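You operate a simulated robot arm through the tools that you are given. There is no shell and no other tool. Be economical: measure what you need, move in short steps, check, and stop when the job is done.

You run a simulated robot arm. Do the job below in one go: nothing can be reset, and whatever is moved stays where it is left.

## Task
Tape down both reels in the cradle with tabs from the feeder.
Fine: one stroke of the lever a tab, one tab across each loose end; the reels stay in the cradle.

Only the result counts: the job must be done as asked and must still hold three seconds after the hand-in. Knocking over, shifting, dropping, spilling or breaking anything else fails it.

## Robot
A 6-joint arm with a two-finger parallel gripper, fixed in place. Base frame: the origin is at the foot of the arm, x ahead of it, y to its left, z up; the work surface is at about z = 0. Readings come in m, degrees, newtons and seconds.
With the tool pointing down near the work surface it reaches from about 0.14 to 0.58 m from the base axis. Its first joint turns from -66.0 to 66.0 degrees. Payload 2.1 kg.
The TCP is the grasp point between the finger pads, 0.03 m short of the fingertips. In the tool frame z runs along the fingers and y along their closing line. The gripper opens to 0.094 m. The fingers are 0.028 m wide and 0.01 m thick; the gripper's body (0.05 by 0.096 m) begins 0.055 m behind the TCP.
Orientation is that of the tool frame in the base frame, as a unit quaternion [w, x, y, z]. With the fingers straight down and closing along the base's y, the tool's x points along the base's -x, its y along +y and its z along -z.

## Interface
- The arm moves only by the tool step_arm. Its argument "series" is one flat list of numbers, 6 for each row, row after row: the shift along the base's x, y, z in m, then the turn, a rotation vector about the base's x, y, z in degrees. In form: [x, y, z, rx, ry, rz, x, y, z, rx, ry, rz, ...]. A call has 1 to 8 rows; each row shifts and turns the commanded pose from where the row before left it. "gripper" is the finger opening in m, from 0 to 0.094, set as the call begins (left out, the last holds). Each row takes 0.2 s and may step no farther than 0.05 m and 8.6 degrees from the row before; otherwise, or with a gripper value out of range, the whole call is refused. A pose out of reach is approached as far as the arm can. The call stops where the force on the tool passes 50 N (or 10 N more than at its start, if that is more) or the arm is blocked; 0.2 s more then pass. The fingers move at their own pace (about 0.072 m/s each) and stop on an object; they squeeze with about 28 N. The grip force told is the motor's: it shows also when the fingers shut on nothing. Time passes only in rows, and 0.2 s behind the last, so rows that do not move let the fingers close. The reply holds the time, the measured pose of the TCP, the force on the tool along the base axes, the opening and the grip force, in the units named above and with some noise, with the torque about the TCP (base axes, N m) and any sound that the robot's microphone picked up.
- Cameras (640 x 400 px; columns grow to the right, rows downward): "scene" is fixed at [0.0446, -0.3663, 0.4808]; the picture's right is [0.86, -0.51, 0.00], its down [-0.31, -0.52, -0.80] and it looks along [0.41, 0.69, -0.60] (base axes); focal length 220 px, centre (320, 200). "wrist" rides on the gripper at [0.076, 0.014, -0.103] in the tool frame; the picture's right is [-0.18, 0.98, 0.00], its down [-0.75, -0.14, -0.64] and it looks along [-0.63, -0.12, 0.77] (tool axes); focal length 243 px, centre (320, 200). There is no depth. A picture from a camera that has moved, and an enlarged one, comes with that camera's place and axes in the base frame and with its lens.
- get_image(camera): a new picture of that camera. No time passes.
- enlarge(camera, box): a new picture of the part [left, top, right, bottom] of that camera's present view, enlarged. No time passes.
- sign_off(): hands the job in; it is judged then, once.

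Go step by step. Nothing tells you positions but the pictures and the camera data: compare them with the known pose of the tool, close in by small moves and look again before you grip or let go. The budget is 120 turns and 64 pictures, counting those below and the enlarged ones. Unless the task says otherwise, let go and move clear before handing in, and close with one line.

The tools are called as a command line: name --argument value ..., lists and objects as JSON in quotes. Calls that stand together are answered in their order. step_arm: Moves the arm, as the interface text tells. Its arguments: {"type":"object","properties":{"series":{"type":"array"},"gripper":{"type":"number"}},"required":["series"]} The other tools are called the same way: get_image (camera) takes a picture; enlarge (camera, box) takes an enlarged picture of a part of a camera's view; sign_off () hands the job in.

At the start:

```text
t: 0.0
tcp_pos: [0.2658, 0.0445, 0.3506]
ee_rot: [0.001, -0.001, 1.0, 0.001]
force: [-0.5, -0.1, 0.5]
torque: [0.02, 0.03, 0.0]
gripper_width: 0.0939
grip_force: 0.0
```

scene: 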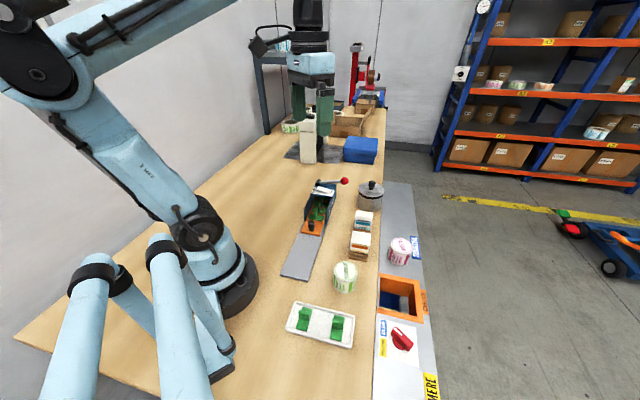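
wrist: 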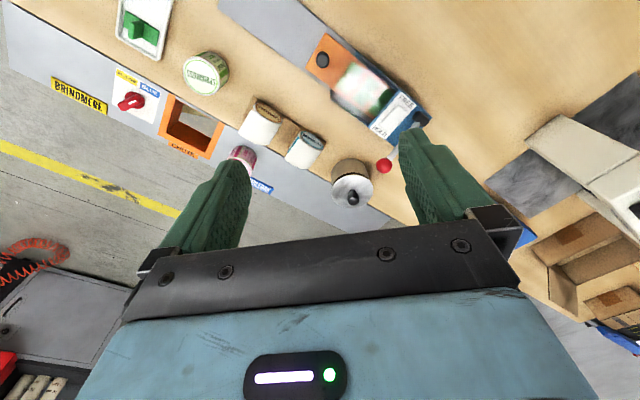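

I see a bench with a tape feeder (red-knobbed lever), a white cradle tray with green holders, and a few loose reels or cans. I'll look closer before moving anything.

enlarge --camera "scene" --box '[270, 270, 430, 370]'

enlarge --camera "scene" --box '[270, 170, 430, 270]'

```text
4.00 times, centred on (350, 320) of scene
camera zoom: at [0.0446, -0.3663, 0.4808], right [0.86, -0.51, 0.0], down [-0.31, -0.52, -0.8], along [0.41, 0.69, -0.6], focal length 881 px, centre (200, -280)
```

zoom: 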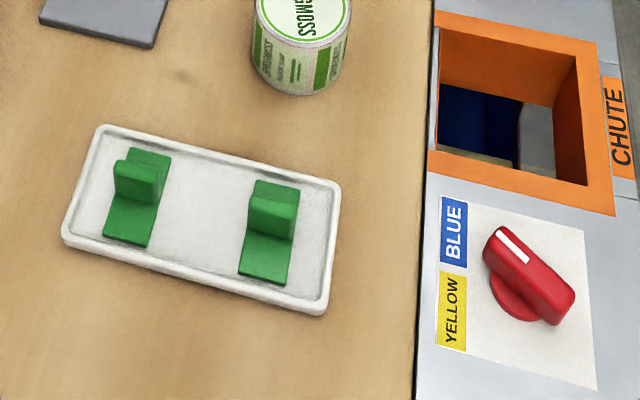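

```text
4.00 times, centred on (350, 220) of scene
camera zoom: at [0.0446, -0.3663, 0.4808], right [0.86, -0.51, 0.0], down [-0.31, -0.52, -0.8], along [0.41, 0.69, -0.6], focal length 881 px, centre (200, 120)
```

zoom: 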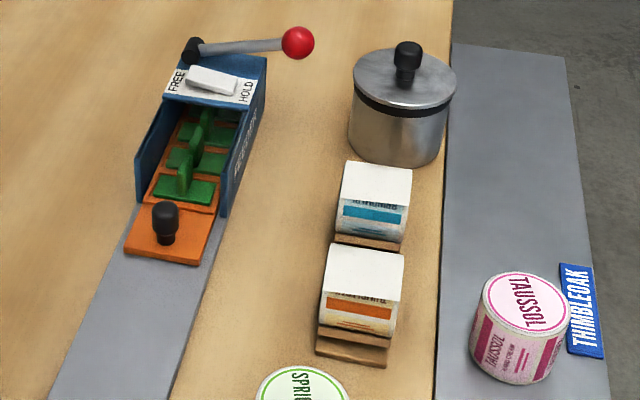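

The feeder has a lever, a FREE/HOLD switch, a shuttle with a black knob and green tabs. The cradle holds two reels with white loose ends, and two tabs already lie in a dish. I'll look closer through the wrist camera.

enlarge --camera "wrist" --box '[230, 20, 450, 220]'

enlarge --camera "scene" --box '[296, 172, 360, 236]'

enlarge --camera "scene" --box '[336, 200, 400, 264]'

```text
2.00 times, centred on (340, 120) of wrist
camera zoom: at [0.1899, 0.0579, 0.4521], right [0.18, 0.98, 0.0], down [0.75, -0.14, 0.64], along [0.63, -0.12, -0.77], focal length 485 px, centre (280, 360)
```

zoom: 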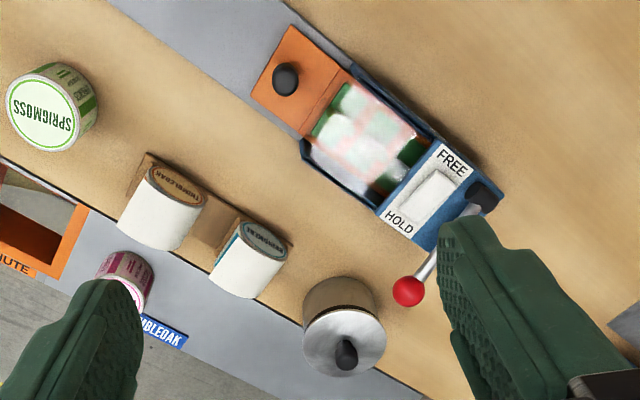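

```text
6.25 times, centred on (328, 204) of scene
camera zoom: at [0.0446, -0.3663, 0.4808], right [0.86, -0.51, 0.0], down [-0.31, -0.52, -0.8], along [0.41, 0.69, -0.6], focal length 1376 px, centre (270, 175)
```

zoom: 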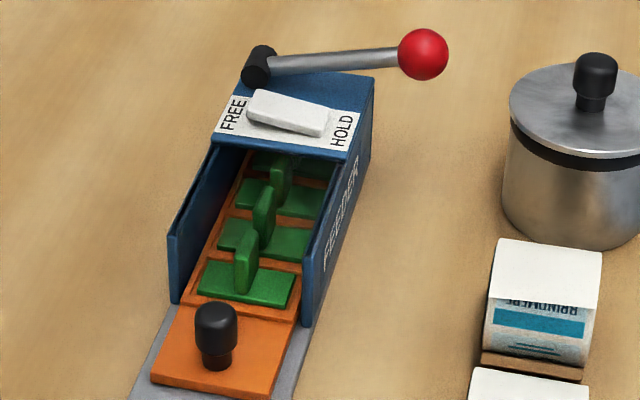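

```text
6.25 times, centred on (368, 232) of scene
camera zoom: at [0.0446, -0.3663, 0.4808], right [0.86, -0.51, 0.0], down [-0.31, -0.52, -0.8], along [0.41, 0.69, -0.6], focal length 1376 px, centre (20, 0)
```

zoom: 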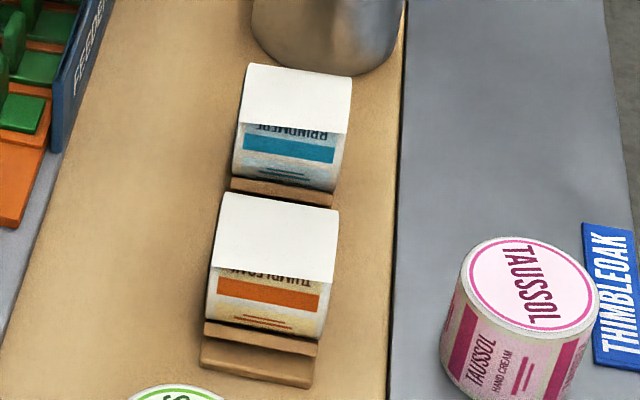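

The feeder's axis runs at about 45° in the base frame, with the lever ball near (0.43, 0.125, 0.09). I'll yaw the tool to line up with it, drop a little and look.

step_arm --series '[0, 0, -0.015, 0, 0, 7.5, 0, 0, -0.015, 0, 0, 7.5, 0, 0, -0.015, 0, 0, 7.5, 0, 0, -0.015, 0, 0, 7.5, 0, 0, -0.015, 0, 0, 7.5, 0, 0, -0.015, 0, 0, 7.5]'

get_image --camera "wrist"

```text
t: 1.4
tcp_pos: [0.2643, 0.0439, 0.2596]
ee_rot: [0.001, -0.385, 0.923, 0.002]
force: [1.0, 0.6, -0.3]
torque: [-0.02, 0.0, 0.02]
gripper_width: 0.0942
grip_force: 0.0
```

```text
56 pictures are left
camera wrist: at [0.2023, -0.0004, 0.3616], right [-0.57, 0.82, 0.0], down [0.63, 0.43, 0.64], along [0.53, 0.37, -0.77], focal length 243 px, centre (320, 200)
```

wrist: 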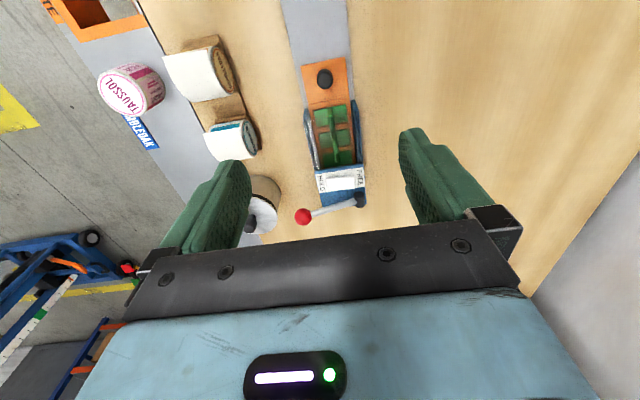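

The feeder is now lined up nicely in view; I'll enlarge it and the reels.

enlarge --camera "wrist" --box '[284, 50, 384, 230]'

enlarge --camera "wrist" --box '[150, 30, 280, 180]'

```text
2.22 times, centred on (334, 140) of wrist
camera zoom: at [0.2023, -0.0004, 0.3616], right [-0.57, 0.82, 0.0], down [0.63, 0.43, 0.64], along [0.53, 0.37, -0.77], focal length 539 px, centre (289, 333)
```

zoom: 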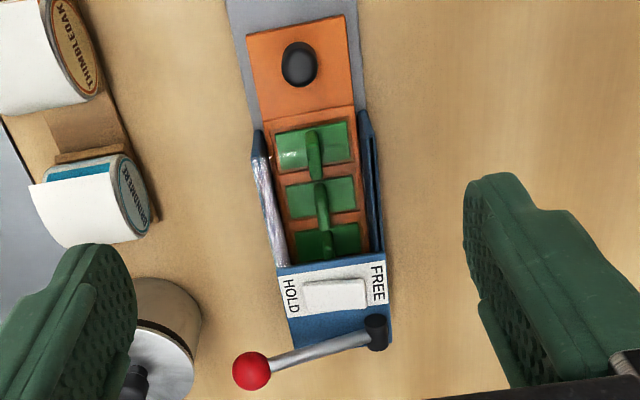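

```text
2.67 times, centred on (215, 105) of wrist
camera zoom: at [0.2023, -0.0004, 0.3616], right [-0.57, 0.82, 0.0], down [0.63, 0.43, 0.64], along [0.53, 0.37, -0.77], focal length 647 px, centre (600, 453)
```

zoom: 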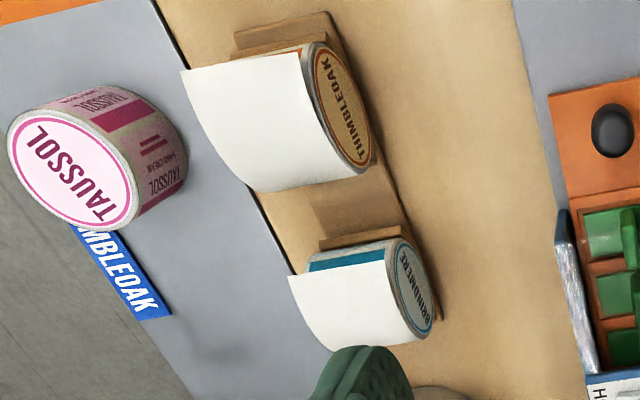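

I need to know the rocker's state and how the lever pivots, so I'll enlarge the rear of the feeder from the scene camera.

enlarge --camera "scene" --box '[316, 174, 348, 198]'

enlarge --camera "scene" --box '[300, 190, 340, 235]'

```text
16.00 times, centred on (332, 186) of scene
camera zoom: at [0.0446, -0.3663, 0.4808], right [0.86, -0.51, 0.0], down [-0.31, -0.52, -0.8], along [0.41, 0.69, -0.6], focal length 3523 px, centre (128, 424)
```

zoom: 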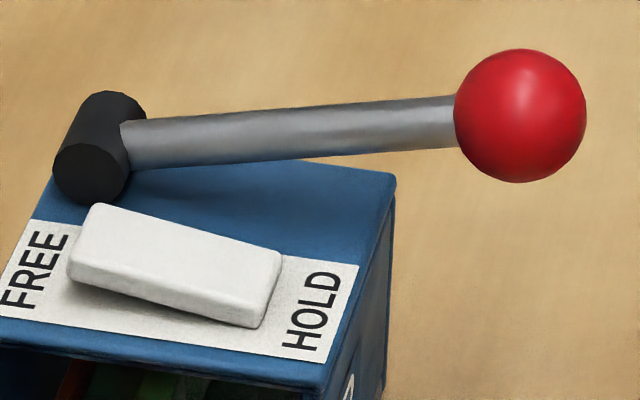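

```text
8.89 times, centred on (320, 212) of scene
camera zoom: at [0.0446, -0.3663, 0.4808], right [0.86, -0.51, 0.0], down [-0.31, -0.52, -0.8], along [0.41, 0.69, -0.6], focal length 1957 px, centre (320, 89)
```

zoom: 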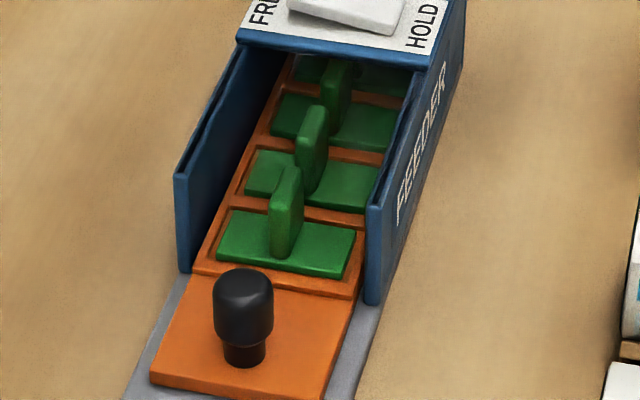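

The rocker's HOLD end is down, and the lever hinges on a hub along the feeder's axis, so a stroke presses the ball downward. I'll close the fingers and hover over the ball before a gentle partial press.

step_arm --series '[0.033, 0.0165, -0.01, 0, 0, 0, 0.033, 0.0165, -0.015, 0, 0, 0, 0.033, 0.0165, -0.015, 0, 0, 0, 0.033, 0.0165, -0.02, 0, 0, 0, 0.0335, 0.016, -0.025, 0, 0, 0, 0, 0, 0, 0, 0, 0]' --gripper 0

get_image --camera "scene"

get_image --camera "wrist"

```text
t: 2.8
tcp_pos: [0.4308, 0.1253, 0.1752]
ee_rot: [0.0, -0.382, 0.924, 0.002]
force: [0.2, -0.6, 0.2]
torque: [-0.03, 0.01, 0.03]
gripper_width: 0.0002
grip_force: 28.6
```

```text
51 pictures are left
```

scene: 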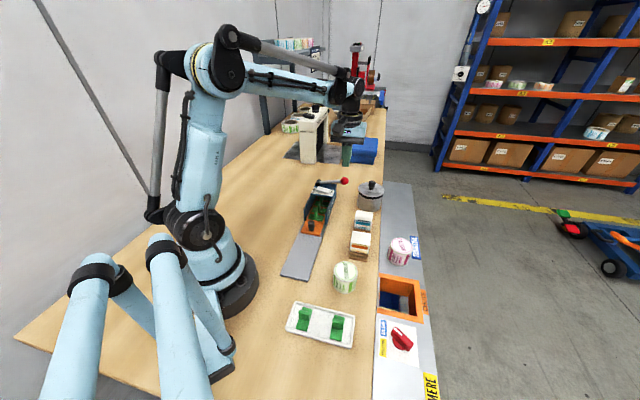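

```text
50 pictures are left
camera wrist: at [0.368, 0.0816, 0.2774], right [-0.57, 0.82, 0.0], down [0.63, 0.43, 0.64], along [0.53, 0.37, -0.77], focal length 243 px, centre (320, 200)
```

wrist: 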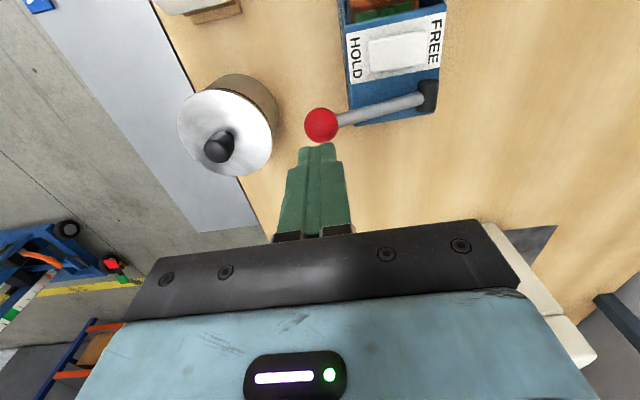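

The ball is right under the closed fingertips at about (0.431, 0.127, 0.094). I'll press it down only partly and read the force.

step_arm --series '[0, 0.001, -0.03, 0, 0, 0, 0, 0, -0.01, 0, 0, 0, 0, 0, -0.005, 0, 0, 0, 0, 0, -0.005, 0, 0, 0]'

enlarge --camera "scene" --box '[290, 160, 360, 240]'

```text
t: 3.8
tcp_pos: [0.431, 0.1269, 0.1261]
ee_rot: [0.0, -0.382, 0.924, 0.001]
force: [0.1, -0.8, 1.7]
torque: [-0.04, 0.0, 0.03]
gripper_width: 0.0
grip_force: 28.4
```

```text
5.00 times, centred on (325, 200) of scene
camera zoom: at [0.0446, -0.3663, 0.4808], right [0.86, -0.51, 0.0], down [-0.31, -0.52, -0.8], along [0.41, 0.69, -0.6], focal length 1101 px, centre (295, 200)
```

zoom: 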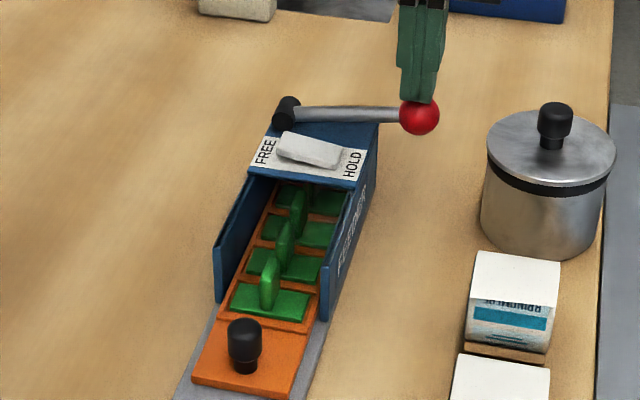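

With HOLD set the lever moves lightly and the tray has already advanced about a centimetre. I'll continue the same stroke down to its end.

step_arm --series '[0, 0, -0.006, 0, 0, 0, 0, 0, -0.006, 0, 0, 0, 0, 0, -0.006, 0, 0, 0, 0, 0, -0.006, 0, 0, 0]'

enlarge --camera "scene" --box '[290, 160, 360, 240]'

```text
t: 4.7
tcp_pos: [0.4307, 0.1272, 0.1109]
ee_rot: [0.001, -0.383, 0.924, 0.001]
force: [-3.2, 1.1, 39.3]
torque: [0.03, -0.04, -0.01]
gripper_width: 0.0
grip_force: 27.7
stopped in row 4: the force on the tool passed its limit (the readings are from after the stop); the commanded pose is now the measured one
```

```text
5.00 times, centred on (325, 200) of scene
camera zoom: at [0.0445, -0.3664, 0.4808], right [0.86, -0.51, 0.0], down [-0.31, -0.52, -0.8], along [0.41, 0.69, -0.6], focal length 1101 px, centre (295, 200)
```

zoom: 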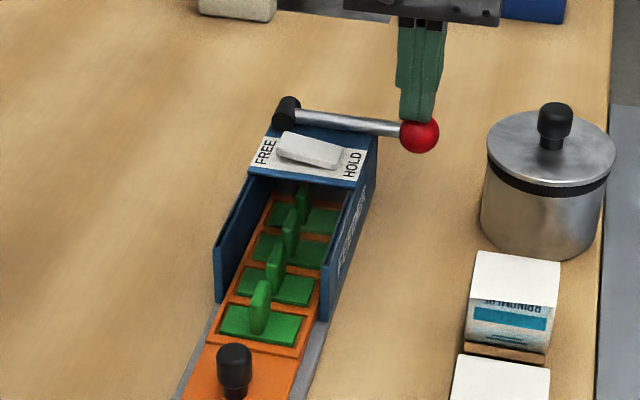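

The lever has hit its end stop with the tray advanced by about one pitch. I'll lift off and see whether the tray stays out.

step_arm --series '[0, 0, 0.01, 0, 0, 0, 0, 0, 0.015, 0, 0, 0, 0, 0, 0.03, 0, 0, 0, 0, 0, 0.02, 0, 0, 0, 0, 0, 0, 0, 0, 0]'

enlarge --camera "scene" --box '[290, 170, 360, 250]'

get_image --camera "wrist"

```text
t: 5.9
tcp_pos: [0.4307, 0.1257, 0.1836]
ee_rot: [0.001, -0.382, 0.924, 0.002]
force: [-0.7, -0.2, -0.1]
torque: [-0.01, 0.01, 0.03]
gripper_width: 0.0001
grip_force: 28.1
```

```text
5.00 times, centred on (325, 210) of scene
camera zoom: at [0.0446, -0.3663, 0.4808], right [0.86, -0.51, 0.0], down [-0.31, -0.52, -0.8], along [0.41, 0.69, -0.6], focal length 1101 px, centre (295, 150)
```

zoom: 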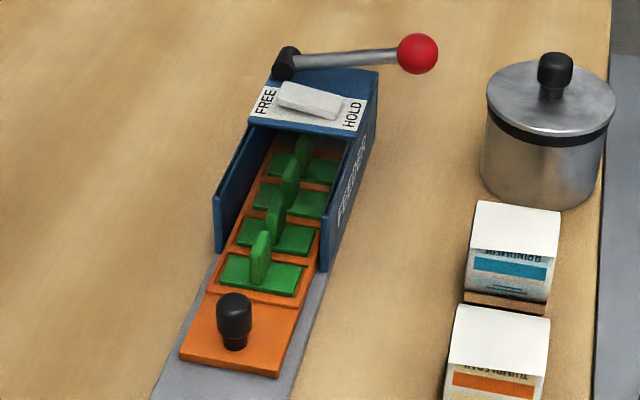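

```text
46 pictures are left
camera wrist: at [0.368, 0.083, 0.2857], right [-0.57, 0.82, 0.0], down [0.63, 0.43, 0.64], along [0.53, 0.36, -0.77], focal length 243 px, centre (320, 200)
```

wrist: 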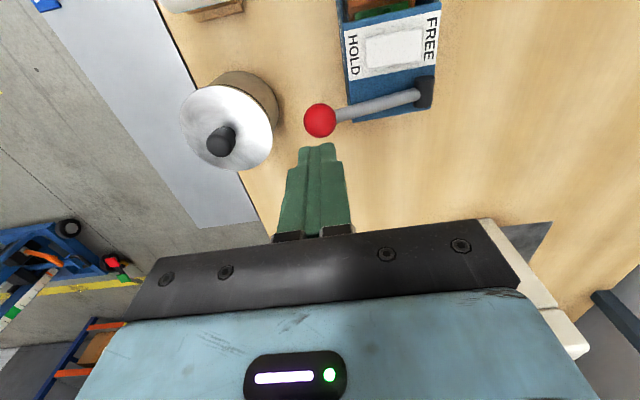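

The lever sprang back and the tray stayed out, so the first tab sits clear of the walls near (0.28, 0.07). I'll go back above it with the fingers part open and measure it.

step_arm --series '[-0.03, -0.015, 0.01, 0, 0, 0, -0.03, -0.015, 0, 0, 0, 0, -0.035, -0.02, 0, 0, 0, 0, -0.035, -0.015, -0.005, 0, 0, 0, -0.021, -0.011, -0.005, 0, 0, 0]' --gripper 0.04

get_image --camera "wrist"

enlarge --camera "wrist" --box '[270, 0, 390, 150]'

```text
t: 7.1
tcp_pos: [0.2794, 0.0513, 0.1839]
ee_rot: [0.0, -0.384, 0.923, 0.001]
force: [0.1, -0.7, -0.3]
torque: [-0.01, 0.04, 0.0]
gripper_width: 0.0401
grip_force: 0.1
```

```text
45 pictures are left
camera wrist: at [0.2167, 0.0069, 0.2856], right [-0.57, 0.82, 0.0], down [0.63, 0.43, 0.64], along [0.53, 0.36, -0.77], focal length 243 px, centre (320, 200)
```

wrist: 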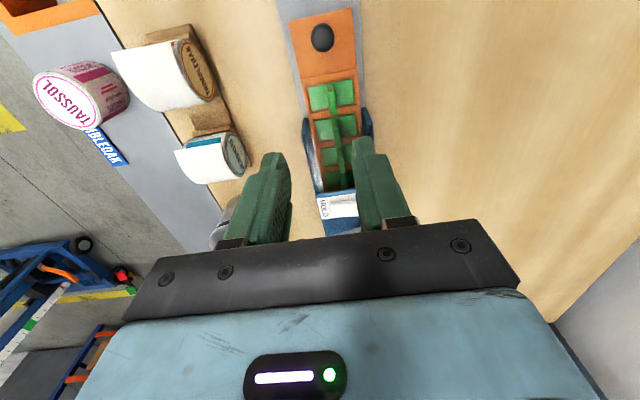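

```text
2.67 times, centred on (330, 75) of wrist
camera zoom: at [0.2167, 0.0069, 0.2856], right [-0.57, 0.82, 0.0], down [0.63, 0.43, 0.64], along [0.53, 0.36, -0.77], focal length 647 px, centre (293, 533)
```

zoom: 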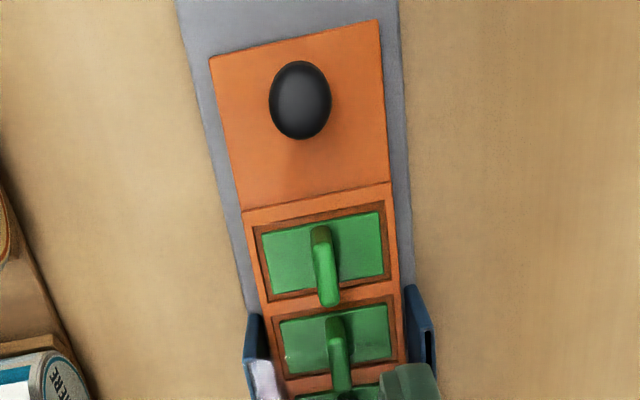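

The first tab is fully clear of the walls, centred near (0.2765, 0.0625), with its fin along the feeder axis and its top at about z 0.045. I'll come down over it, biased 5 mm toward the front to keep off the walls.

step_arm --series '[-0.0032, 0.004, -0.03, 0, 0, 0, -0.0032, 0.0037, -0.03, 0, 0, 0, 0, 0, -0.024, 0, 0, 0]' --gripper 0.026

get_image --camera "wrist"

enlarge --camera "scene" --box '[290, 190, 350, 240]'

```text
t: 7.9
tcp_pos: [0.2734, 0.0594, 0.1001]
ee_rot: [0.001, -0.383, 0.924, 0.001]
force: [-0.1, 0.8, 0.4]
torque: [-0.02, -0.02, 0.01]
gripper_width: 0.026
grip_force: 0.1
```

```text
43 pictures are left
camera wrist: at [0.2112, 0.0151, 0.2016], right [-0.57, 0.82, 0.0], down [0.63, 0.43, 0.64], along [0.53, 0.36, -0.77], focal length 243 px, centre (320, 200)
```

wrist: 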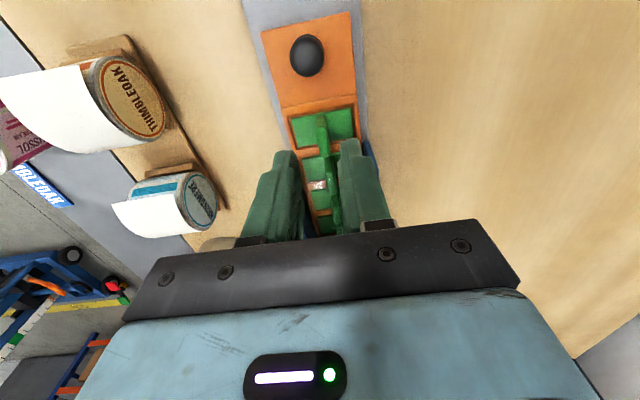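

```text
8.00 times, centred on (320, 215) of scene
camera zoom: at [0.0446, -0.3663, 0.4808], right [0.86, -0.51, 0.0], down [-0.31, -0.52, -0.8], along [0.41, 0.69, -0.6], focal length 1762 px, centre (320, 80)
```

zoom: 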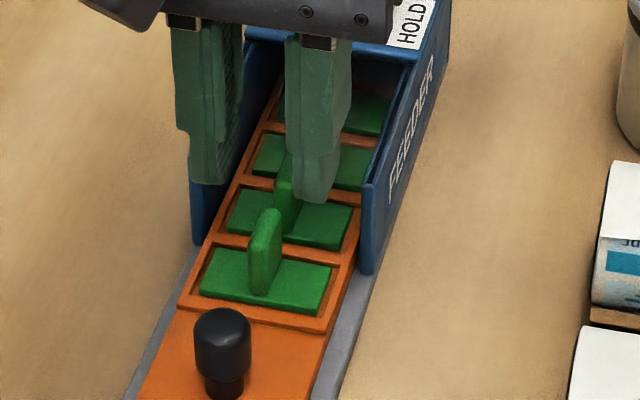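

I'll enlarge once to centre the fingers on the fin before going down.

enlarge --camera "wrist" --box '[260, 80, 390, 210]'

```text
3.08 times, centred on (325, 145) of wrist
camera zoom: at [0.2112, 0.0151, 0.2016], right [-0.57, 0.82, 0.0], down [0.63, 0.43, 0.64], along [0.53, 0.36, -0.77], focal length 746 px, centre (305, 369)
```

zoom: 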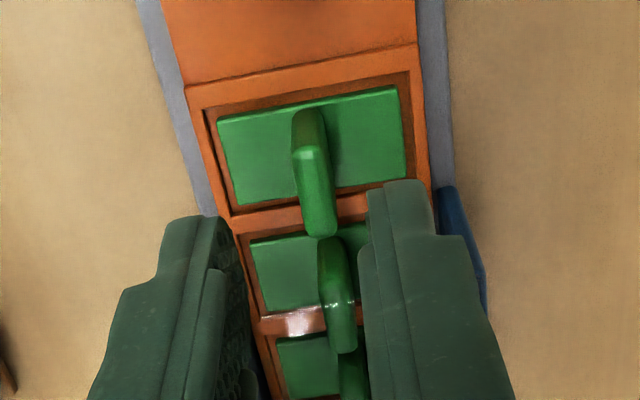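

The fin top projects to (0.275, 0.0617), centred between the fingers. I'll go down with the tips stopping above the tab's base.

step_arm --series '[0, 0, -0.02, 0, 0, 0, 0, 0, -0.014, 0, 0, 0, 0, 0, -0.008, 0, 0, 0]'

enlarge --camera "scene" --box '[295, 200, 335, 240]'

```text
t: 8.7
tcp_pos: [0.2735, 0.0592, 0.0576]
ee_rot: [0.0, -0.383, 0.924, 0.001]
force: [-0.4, -0.1, -0.4]
torque: [-0.03, 0.01, 0.0]
gripper_width: 0.0261
grip_force: 0.0
```

```text
10.00 times, centred on (315, 220) of scene
camera zoom: at [0.0446, -0.3663, 0.4808], right [0.86, -0.51, 0.0], down [-0.31, -0.52, -0.8], along [0.41, 0.69, -0.6], focal length 2202 px, centre (370, 0)
```

zoom: 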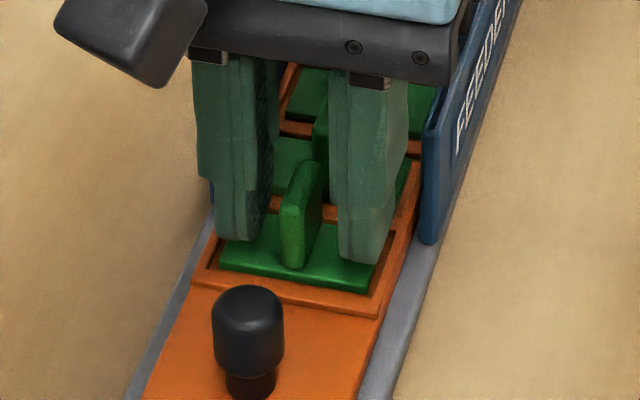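

The fingers straddle the fin nicely, just above the base. I'll close on it, then lift a little.

step_arm --series '[0, 0, 0, 0, 0, 0, 0, 0, 0, 0, 0, 0, 0, 0, 0, 0, 0, 0]' --gripper 0

step_arm --series '[0, 0, 0.005, 0, 0, 0, 0, 0, 0.01, 0, 0, 0, 0, 0, 0.025, 0, 0, 0, 0, 0, 0.04, 0, 0, 0]'

enlarge --camera "scene" --box '[285, 180, 355, 240]'

```text
t: 9.5
tcp_pos: [0.2733, 0.0601, 0.0586]
ee_rot: [0.0, -0.383, 0.924, 0.002]
force: [-0.6, 1.0, 0.4]
torque: [0.0, 0.04, 0.0]
gripper_width: 0.0056
grip_force: 27.9
```

```text
t: 10.5
tcp_pos: [0.275, 0.0595, 0.1392]
ee_rot: [0.001, -0.383, 0.924, 0.001]
force: [0.0, 0.3, 0.2]
torque: [0.01, -0.01, 0.0]
gripper_width: 0.0062
grip_force: 28.0
```

```text
6.67 times, centred on (320, 210) of scene
camera zoom: at [0.0446, -0.3663, 0.4808], right [0.86, -0.51, 0.0], down [-0.31, -0.52, -0.8], along [0.41, 0.69, -0.6], focal length 1468 px, centre (320, 133)
```

zoom: 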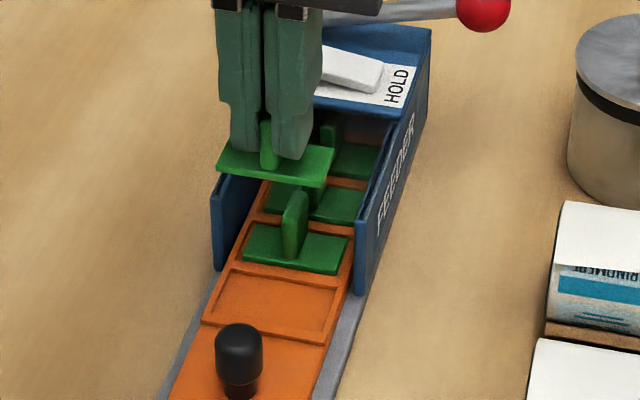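

The tab is held by its fin. Next I'll move so the wrist camera sees both reels from their front side.

step_arm --series '[0.005, -0.01, 0.03, 0, 0, 0, 0.012, -0.036, 0.02, 0, 0, 0, 0.012, -0.036, 0, 0, 0, 0, 0.012, -0.036, 0, 0, 0, 0.012, -0.036, -0.01, 0, 0, 0]'

get_image --camera "wrist"

enlarge --camera "scene" --box '[340, 200, 390, 265]'

```text
refused: series must hold 6 numbers for each row
```

```text
38 pictures are left
camera wrist: at [0.211, 0.0151, 0.2409], right [-0.57, 0.82, 0.0], down [0.63, 0.43, 0.64], along [0.53, 0.36, -0.77], focal length 243 px, centre (320, 200)
```

wrist: 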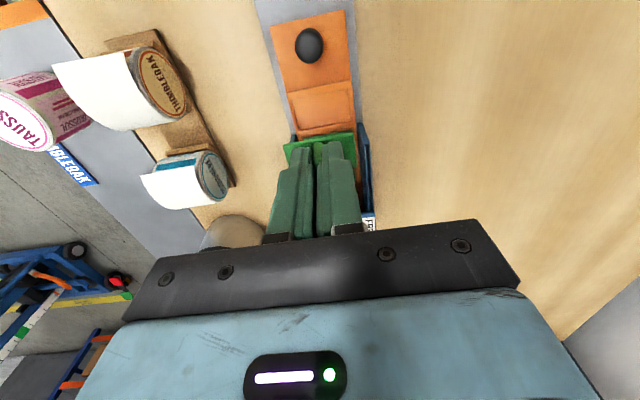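

```text
6.15 times, centred on (365, 232) of scene
camera zoom: at [0.0446, -0.3663, 0.4808], right [0.86, -0.51, 0.0], down [-0.31, -0.52, -0.8], along [0.41, 0.69, -0.6], focal length 1355 px, centre (43, 0)
```

zoom: 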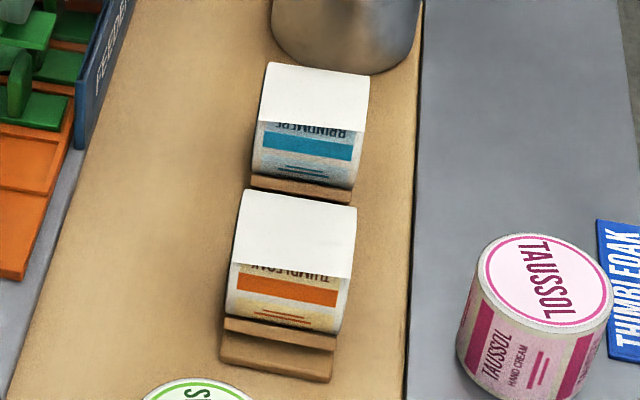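

The last move was refused because its rows were malformed: row 5 was fine, but the row count came out wrong. The arm has not moved, so I'll resend it cleanly.

step_arm --series '[0.005, -0.01, 0.03, 0, 0, 0, 0.013, -0.036, 0.01, 0, 0, 0, 0.013, -0.036, 0, 0, 0, 0, 0.013, -0.036, 0, 0, 0, 0, 0.013, -0.036, -0.01, 0, 0, 0]'

get_image --camera "wrist"

```text
t: 11.7
tcp_pos: [0.3325, -0.097, 0.1682]
ee_rot: [0.0, -0.383, 0.924, 0.001]
force: [0.4, 0.1, -0.3]
torque: [-0.03, 0.0, -0.01]
gripper_width: 0.0059
grip_force: 27.5
```

```text
36 pictures are left
camera wrist: at [0.2686, -0.1403, 0.2693], right [-0.57, 0.82, 0.0], down [0.63, 0.43, 0.64], along [0.53, 0.36, -0.77], focal length 243 px, centre (320, 200)
```

wrist: 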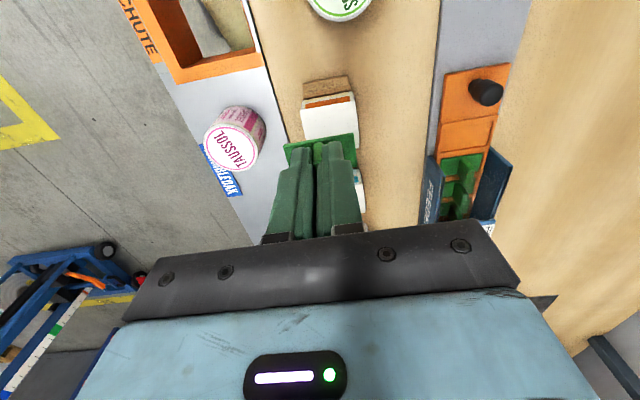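

The held tab hides part of the reels, but the orange reel shows; I'll enlarge it.

enlarge --camera "wrist" --box '[270, 60, 390, 220]'

```text
2.50 times, centred on (330, 140) of wrist
camera zoom: at [0.2686, -0.1403, 0.2693], right [-0.57, 0.82, 0.0], down [0.63, 0.43, 0.64], along [0.53, 0.36, -0.77], focal length 606 px, centre (295, 350)
```

zoom: 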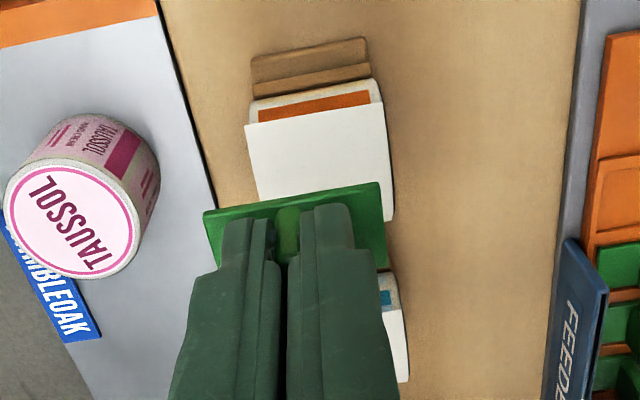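

The flap end seems to lift off the reel, so I need a side-on view of its profile. I'll yaw by −90°, which also turns the tab to lie across the loose end, and go to the feeder side of the reels.

step_arm --series '[-0.008, 0.012, 0.003, 0, 0, -7.5, -0.008, 0.012, 0, 0, 0, -7.5, -0.008, 0.012, 0, 0, 0, -7.5, -0.008, 0.012, 0, 0, 0, -7.5, -0.008, 0.012, 0, 0, 0, -7.5, -0.008, 0.012, 0, 0, 0, -7.5, -0.008, 0.012, 0, 0, 0, -7.5, -0.008, 0.012, 0, 0, 0, -7.5]'

step_arm --series '[0.002, -0.002, 0, 0, 0, -7.5, 0.002, -0.002, 0, 0, 0, -7.5, 0.002, -0.002, 0, 0, 0, -7.5, 0.002, -0.002, 0, 0, 0, -7.5, 0, 0, 0, 0, 0, 0]'

get_image --camera "wrist"

```text
t: 13.5
tcp_pos: [0.2658, 0.0002, 0.1718]
ee_rot: [0.002, 0.131, 0.991, 0.001]
force: [0.3, 0.3, 0.4]
torque: [0.01, -0.03, -0.04]
gripper_width: 0.006
grip_force: 28.3
```

```text
t: 14.7
tcp_pos: [0.2749, -0.0075, 0.1713]
ee_rot: [0.001, 0.383, 0.924, 0.0]
force: [0.8, -1.3, -0.3]
torque: [0.02, 0.01, -0.03]
gripper_width: 0.0058
grip_force: 28.0
```

```text
34 pictures are left
camera wrist: at [0.232, 0.0561, 0.273], right [0.83, 0.56, 0.0], down [0.43, -0.63, 0.64], along [0.36, -0.53, -0.77], focal length 243 px, centre (320, 200)
```

wrist: 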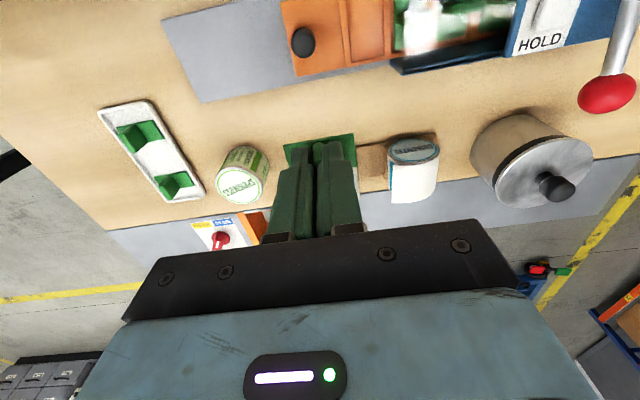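

I'll back off and tilt the camera closer to horizontal for a side view of both reels.

step_arm --series '[-0.016, -0.003, -0.01, -5.3, -5.3, 0, -0.016, -0.003, -0.01, -5.3, -5.3, 0, -0.016, -0.003, -0.01, -5.3, -5.3, 0, -0.016, -0.003, -0.01, -5.3, -5.3, 0]'

get_image --camera "wrist"

enlarge --camera "wrist" --box '[320, 60, 480, 200]'

```text
t: 15.7
tcp_pos: [0.2104, -0.0196, 0.1318]
ee_rot: [0.241, 0.37, 0.892, -0.099]
force: [0.6, 0.3, -0.3]
torque: [0.0, -0.01, -0.01]
gripper_width: 0.006
grip_force: 28.0
```

```text
33 pictures are left
camera wrist: at [0.1386, 0.0734, 0.1809], right [0.81, 0.58, 0.09], down [0.13, -0.33, 0.93], along [0.58, -0.74, -0.35], focal length 243 px, centre (320, 200)
```

wrist: 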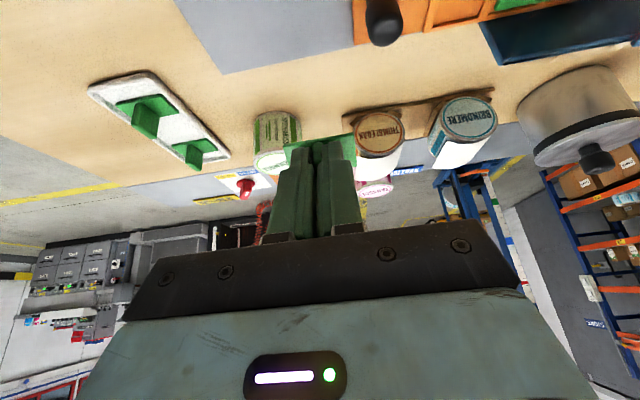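

```text
2.86 times, centred on (400, 130) of wrist
camera zoom: at [0.1386, 0.0734, 0.1809], right [0.81, 0.58, 0.09], down [0.13, -0.33, 0.93], along [0.58, -0.74, -0.35], focal length 693 px, centre (91, 400)
```

zoom: 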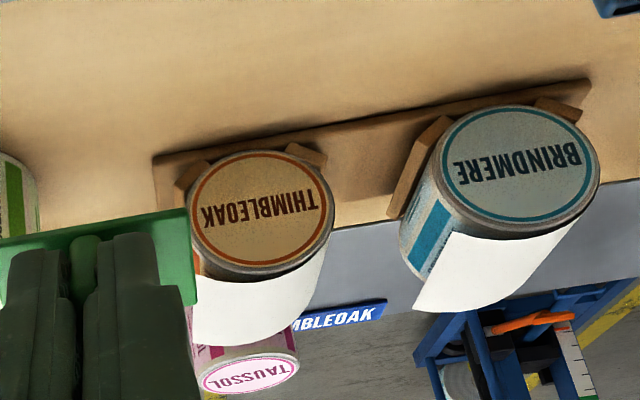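

From the side view, the orange reel's axis is near z 0.036 with radius about 0.0265, and the loose edge sits roughly 48° forward of the top. The tab must come in tilted along that normal, so I'll undo the camera tilt and then lean the tool about the reel axis.

step_arm --series '[0.0024, -0.0126, 0.017, 5.3, 5.3, 0, 0.0024, -0.0126, 0.017, 5.3, 5.3, 0, 0.0024, -0.0126, 0.017, 5.3, 5.3, 0, 0.0024, -0.0126, 0.017, 5.3, 5.3, 0]'

step_arm --series '[0.0066, -0.0139, -0.0102, 5.66, -5.66, 0, 0.0066, -0.0139, -0.0102, 5.66, -5.66, 0, 0.0066, -0.0139, -0.0102, 5.66, -5.66, 0, 0.0066, -0.0139, -0.0102, 5.66, -5.66, 0, 0.0066, -0.0139, -0.0102, 5.66, -5.66, 0, 0.0066, -0.0139, -0.0102, 5.66, -5.66, 0, 0, 0, 0, 0, 0, 0]'

get_image --camera "wrist"

get_image --camera "scene"

```text
t: 16.7
tcp_pos: [0.2205, -0.0709, 0.1999]
ee_rot: [0.0, 0.382, 0.924, 0.001]
force: [0.3, -0.7, 0.0]
torque: [0.01, 0.03, 0.0]
gripper_width: 0.0061
grip_force: 28.0
```

```text
t: 18.3
tcp_pos: [0.2604, -0.1535, 0.1384]
ee_rot: [0.157, 0.349, 0.844, 0.377]
force: [0.1, 0.6, -1.1]
torque: [-0.02, -0.01, 0.0]
gripper_width: 0.0058
grip_force: 27.8
```

```text
31 pictures are left
camera wrist: at [0.1599, -0.1469, 0.2165], right [0.59, 0.33, 0.73], down [0.13, -0.94, 0.32], along [0.8, -0.1, -0.6], focal length 243 px, centre (320, 200)
```

wrist: 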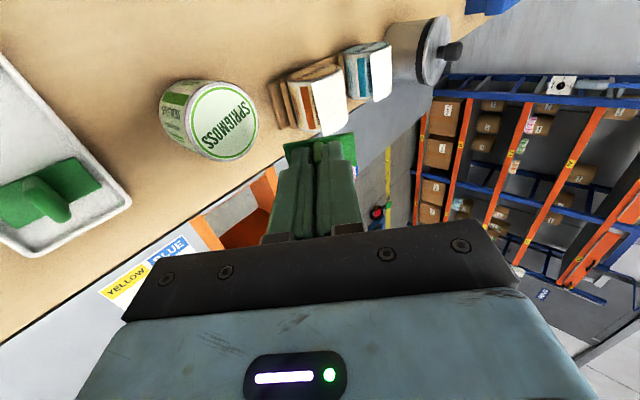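

```text
30 pictures are left
```

scene: 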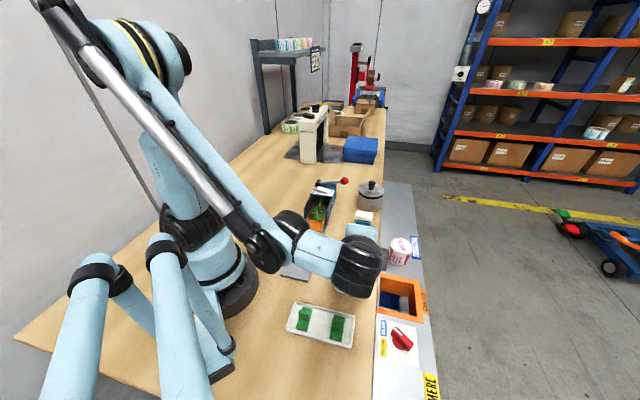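

The tool is leaned as planned. I'll enlarge the reel and tab region to check the aim.

enlarge --camera "wrist" --box '[250, 30, 410, 190]'

```text
2.50 times, centred on (330, 110) of wrist
camera zoom: at [0.1599, -0.1469, 0.2165], right [0.59, 0.33, 0.73], down [0.13, -0.94, 0.32], along [0.8, -0.1, -0.6], focal length 606 px, centre (295, 425)
```

zoom: 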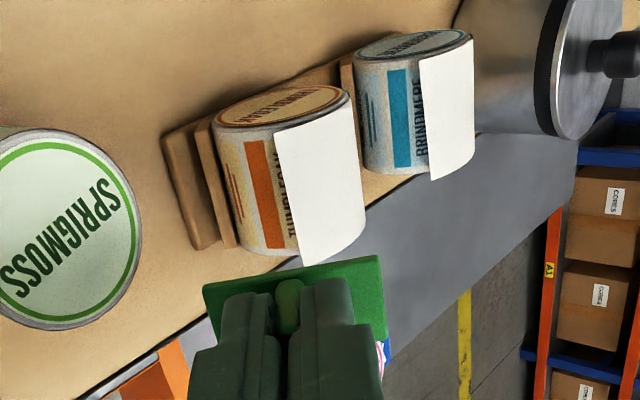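

The orange loose edge triangulates to about (0.309, −0.078, 0.054) through (0.338, −0.113, 0.062), lifted roughly 8 mm off the reel and near 53° from the top. I'll lean another 6° and close in to about 25 mm.

step_arm --series '[0.008, 0.008, -0.013, 4.24, -4.24, 0, 0.012, 0.011, -0.019, 0, 0, 0, 0.0116, 0.0108, -0.0188, 0, 0, 0]'

enlarge --camera "wrist" --box '[240, 40, 400, 200]'

enlarge --camera "scene" --box '[330, 200, 400, 270]'

```text
t: 19.1
tcp_pos: [0.291, -0.1229, 0.0865]
ee_rot: [0.174, 0.341, 0.823, 0.421]
force: [-0.5, 0.6, 0.5]
torque: [-0.01, 0.01, -0.02]
gripper_width: 0.006
grip_force: 28.0
```

```text
2.50 times, centred on (320, 120) of wrist
camera zoom: at [0.1857, -0.1223, 0.1582], right [0.54, 0.28, 0.8], down [0.11, -0.96, 0.26], along [0.84, -0.06, -0.54], focal length 606 px, centre (320, 400)
```

zoom: 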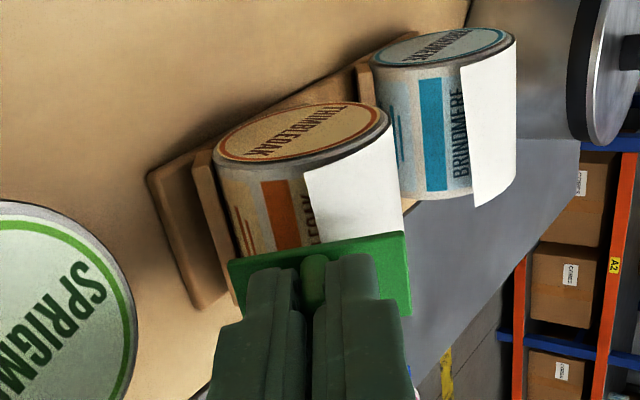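

```text
5.71 times, centred on (365, 235) of scene
camera zoom: at [0.0446, -0.3663, 0.4808], right [0.86, -0.51, 0.0], down [-0.31, -0.52, -0.8], along [0.41, 0.69, -0.6], focal length 1258 px, centre (63, 0)
```

zoom: 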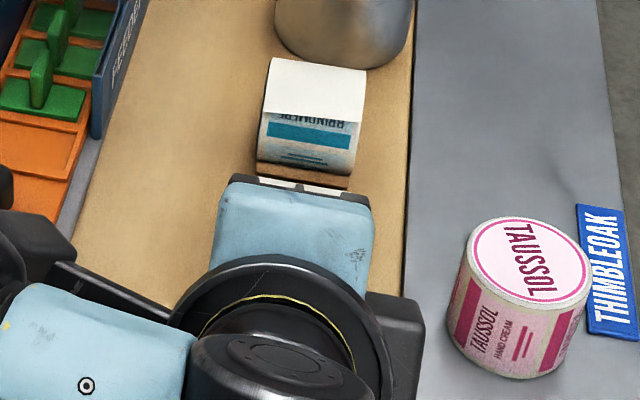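

The loose edge passes right under the tab's middle. I'll advance along the tool's axis in small steps until light contact.

step_arm --series '[0.0046, 0.0046, -0.0047, 0, 0, 0, 0.0034, 0.0034, -0.0035, 0, 0, 0]'

step_arm --series '[0.0023, 0.0023, -0.0024, 0, 0, 0]'

step_arm --series '[0.0017, 0.0017, -0.0018, 0, 0, 0]'

enlarge --camera "wrist" --box '[240, 40, 400, 200]'

```text
t: 19.7
tcp_pos: [0.2999, -0.1158, 0.0801]
ee_rot: [0.174, 0.34, 0.823, 0.42]
force: [-0.6, 0.1, 0.3]
torque: [0.02, 0.03, 0.0]
gripper_width: 0.0058
grip_force: 28.0
```

```text
t: 20.1
tcp_pos: [0.3018, -0.1136, 0.077]
ee_rot: [0.175, 0.34, 0.823, 0.42]
force: [0.2, 0.2, -0.3]
torque: [0.03, -0.01, -0.02]
gripper_width: 0.0059
grip_force: 27.8
```

```text
t: 20.5
tcp_pos: [0.3044, -0.1117, 0.0742]
ee_rot: [0.175, 0.341, 0.822, 0.42]
force: [-13.6, -10.3, 14.4]
torque: [-0.14, -0.13, -0.2]
gripper_width: 0.0058
grip_force: 28.6
```

```text
2.50 times, centred on (320, 120) of wrist
camera zoom: at [0.1979, -0.1106, 0.1459], right [0.54, 0.28, 0.8], down [0.1, -0.96, 0.26], along [0.84, -0.06, -0.54], focal length 606 px, centre (320, 400)
```

zoom: 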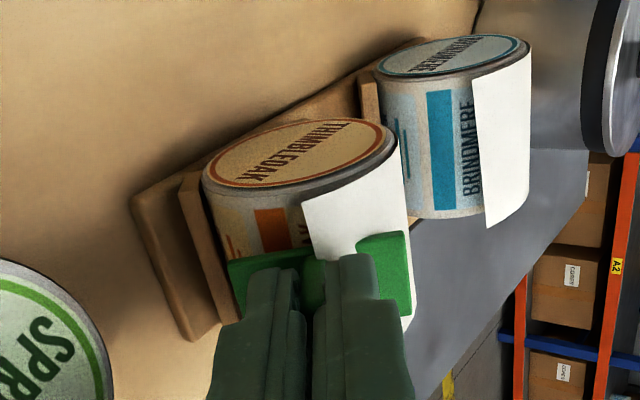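

The tab is pressed on the reel with about 22 N. I'll hold briefly, then open the fingers a little and look before backing off.

step_arm --series '[0, 0, 0, 0, 0, 0, 0, 0, 0, 0, 0, 0]'

step_arm --series '[0, 0, 0, 0, 0, 0, 0, 0, 0, 0, 0, 0]' --gripper 0.022

enlarge --camera "wrist" --box '[240, 40, 400, 200]'

```text
t: 21.1
tcp_pos: [0.3033, -0.1124, 0.0742]
ee_rot: [0.175, 0.341, 0.823, 0.419]
force: [-12.3, -14.6, 12.1]
torque: [0.15, 0.22, 0.4]
gripper_width: 0.0056
grip_force: 28.2
```

```text
t: 21.7
tcp_pos: [0.3045, -0.1107, 0.0753]
ee_rot: [0.174, 0.341, 0.823, 0.42]
force: [0.1, -0.4, -0.5]
torque: [-0.01, -0.02, 0.04]
gripper_width: 0.022
grip_force: 0.1
```

```text
2.50 times, centred on (320, 120) of wrist
camera zoom: at [0.1982, -0.1102, 0.1458], right [0.54, 0.28, 0.8], down [0.11, -0.96, 0.26], along [0.84, -0.06, -0.54], focal length 606 px, centre (320, 400)
```

zoom: 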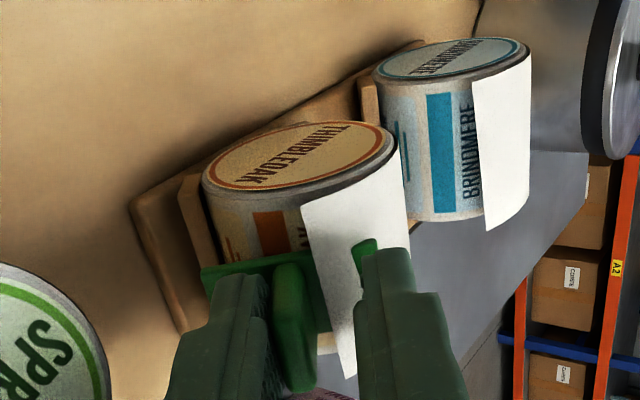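

The tab looks shifted toward the lower finger, so it may be resting on it rather than stuck. I'll look more closely before moving.

enlarge --camera "wrist" --box '[280, 100, 380, 200]'

```text
4.00 times, centred on (330, 150) of wrist
camera zoom: at [0.1982, -0.1102, 0.1458], right [0.54, 0.28, 0.8], down [0.11, -0.96, 0.26], along [0.84, -0.06, -0.54], focal length 970 px, centre (280, 400)
```

zoom: 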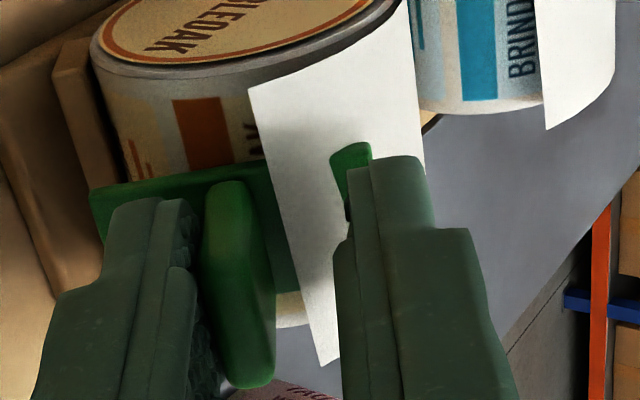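

The tab lies flat against the reel and the fin seems free between the pads. I'll back off just 6 mm along the tool axis and check whether it stays.

step_arm --series '[-0.0034, -0.0034, 0.0035, 0, 0, 0, 0, 0, 0, 0, 0, 0]'

enlarge --camera "wrist" --box '[280, 100, 380, 200]'

```text
t: 22.3
tcp_pos: [0.3006, -0.1137, 0.0783]
ee_rot: [0.174, 0.341, 0.823, 0.421]
force: [-0.3, -0.2, 0.8]
torque: [-0.01, 0.03, -0.02]
gripper_width: 0.0223
grip_force: 0.0
```

```text
4.00 times, centred on (330, 150) of wrist
camera zoom: at [0.1947, -0.1139, 0.1493], right [0.54, 0.28, 0.8], down [0.11, -0.96, 0.26], along [0.84, -0.06, -0.55], focal length 970 px, centre (280, 400)
```

zoom: 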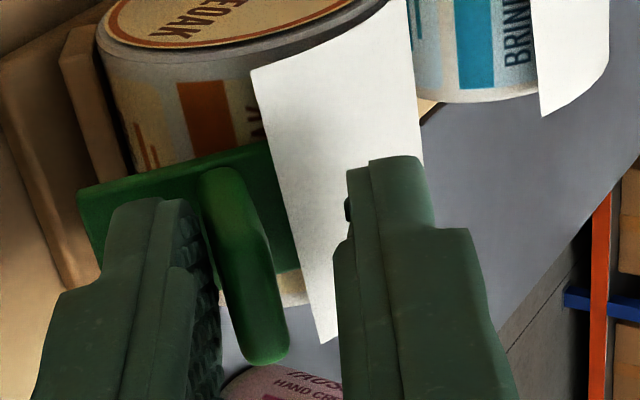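

The tab has rotated against the reel, so it is not stuck and is leaning on the lower finger. I'll close again straight away to keep it.

step_arm --series '[0, 0, 0, 0, 0, 0, 0, 0, 0, 0, 0, 0]' --gripper 0

enlarge --camera "wrist" --box '[260, 80, 380, 200]'

```text
t: 22.9
tcp_pos: [0.2994, -0.1139, 0.0788]
ee_rot: [0.175, 0.341, 0.823, 0.42]
force: [0.8, -0.1, -0.4]
torque: [-0.03, 0.04, 0.0]
gripper_width: 0.006
grip_force: 28.3
```

```text
3.33 times, centred on (320, 140) of wrist
camera zoom: at [0.1948, -0.1138, 0.1493], right [0.54, 0.28, 0.8], down [0.11, -0.96, 0.26], along [0.84, -0.06, -0.54], focal length 809 px, centre (320, 400)
```

zoom: 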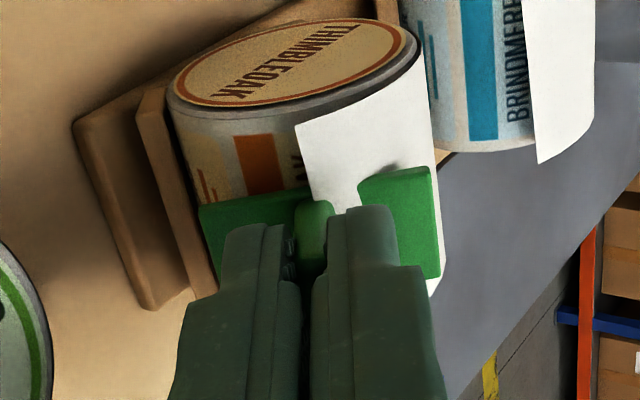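

The tab is back in the grip, square to the tool and centred on the edge. I'll press it again somewhat firmer and dwell longer in case it needs time to bond.

step_arm --series '[0.002, 0.002, -0.0021, 0, 0, 0, 0.0014, 0.0014, -0.0014, 0, 0, 0, 0, 0, 0, 0, 0, 0]'

step_arm --series '[0.001, 0.001, -0.001, 0, 0, 0, 0, 0, 0, 0, 0, 0]'

```text
t: 23.7
tcp_pos: [0.3033, -0.1116, 0.0755]
ee_rot: [0.175, 0.341, 0.823, 0.42]
force: [-12.5, -14.2, 14.0]
torque: [0.13, 0.27, 0.41]
gripper_width: 0.0058
grip_force: 28.2
```

```text
t: 24.3
tcp_pos: [0.3052, -0.1101, 0.073]
ee_rot: [0.174, 0.341, 0.823, 0.42]
force: [-11.0, -13.3, 11.6]
torque: [0.13, 0.26, 0.39]
gripper_width: 0.0058
grip_force: 27.9
```

Force saturates near 22 N as the fin slips in the pads, so the tab is firmly seated. I'll keep pressing a little longer and look.

step_arm --series '[0, 0, 0, 0, 0, 0, 0, 0, 0, 0, 0, 0, 0, 0, 0, 0, 0, 0, 0, 0, 0, 0, 0, 0, 0, 0, 0, 0, 0, 0]'

enlarge --camera "wrist" --box '[260, 80, 380, 200]'

```text
t: 25.5
tcp_pos: [0.3053, -0.11, 0.0742]
ee_rot: [0.175, 0.34, 0.823, 0.42]
force: [-7.3, -6.3, 7.0]
torque: [0.04, 0.12, 0.18]
gripper_width: 0.006
grip_force: 27.9
```

```text
3.33 times, centred on (320, 140) of wrist
camera zoom: at [0.1991, -0.1096, 0.1447], right [0.54, 0.28, 0.8], down [0.11, -0.96, 0.26], along [0.84, -0.06, -0.54], focal length 809 px, centre (320, 400)
```

zoom: 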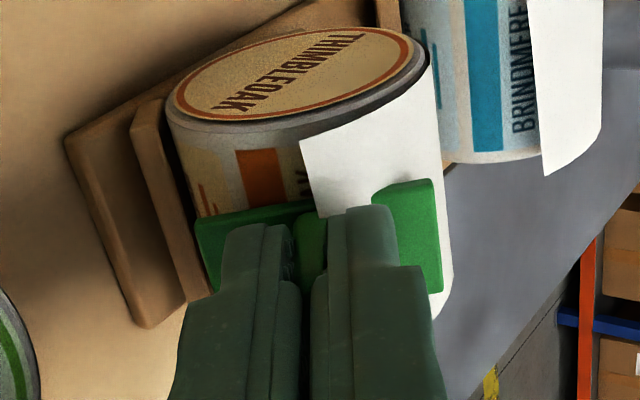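

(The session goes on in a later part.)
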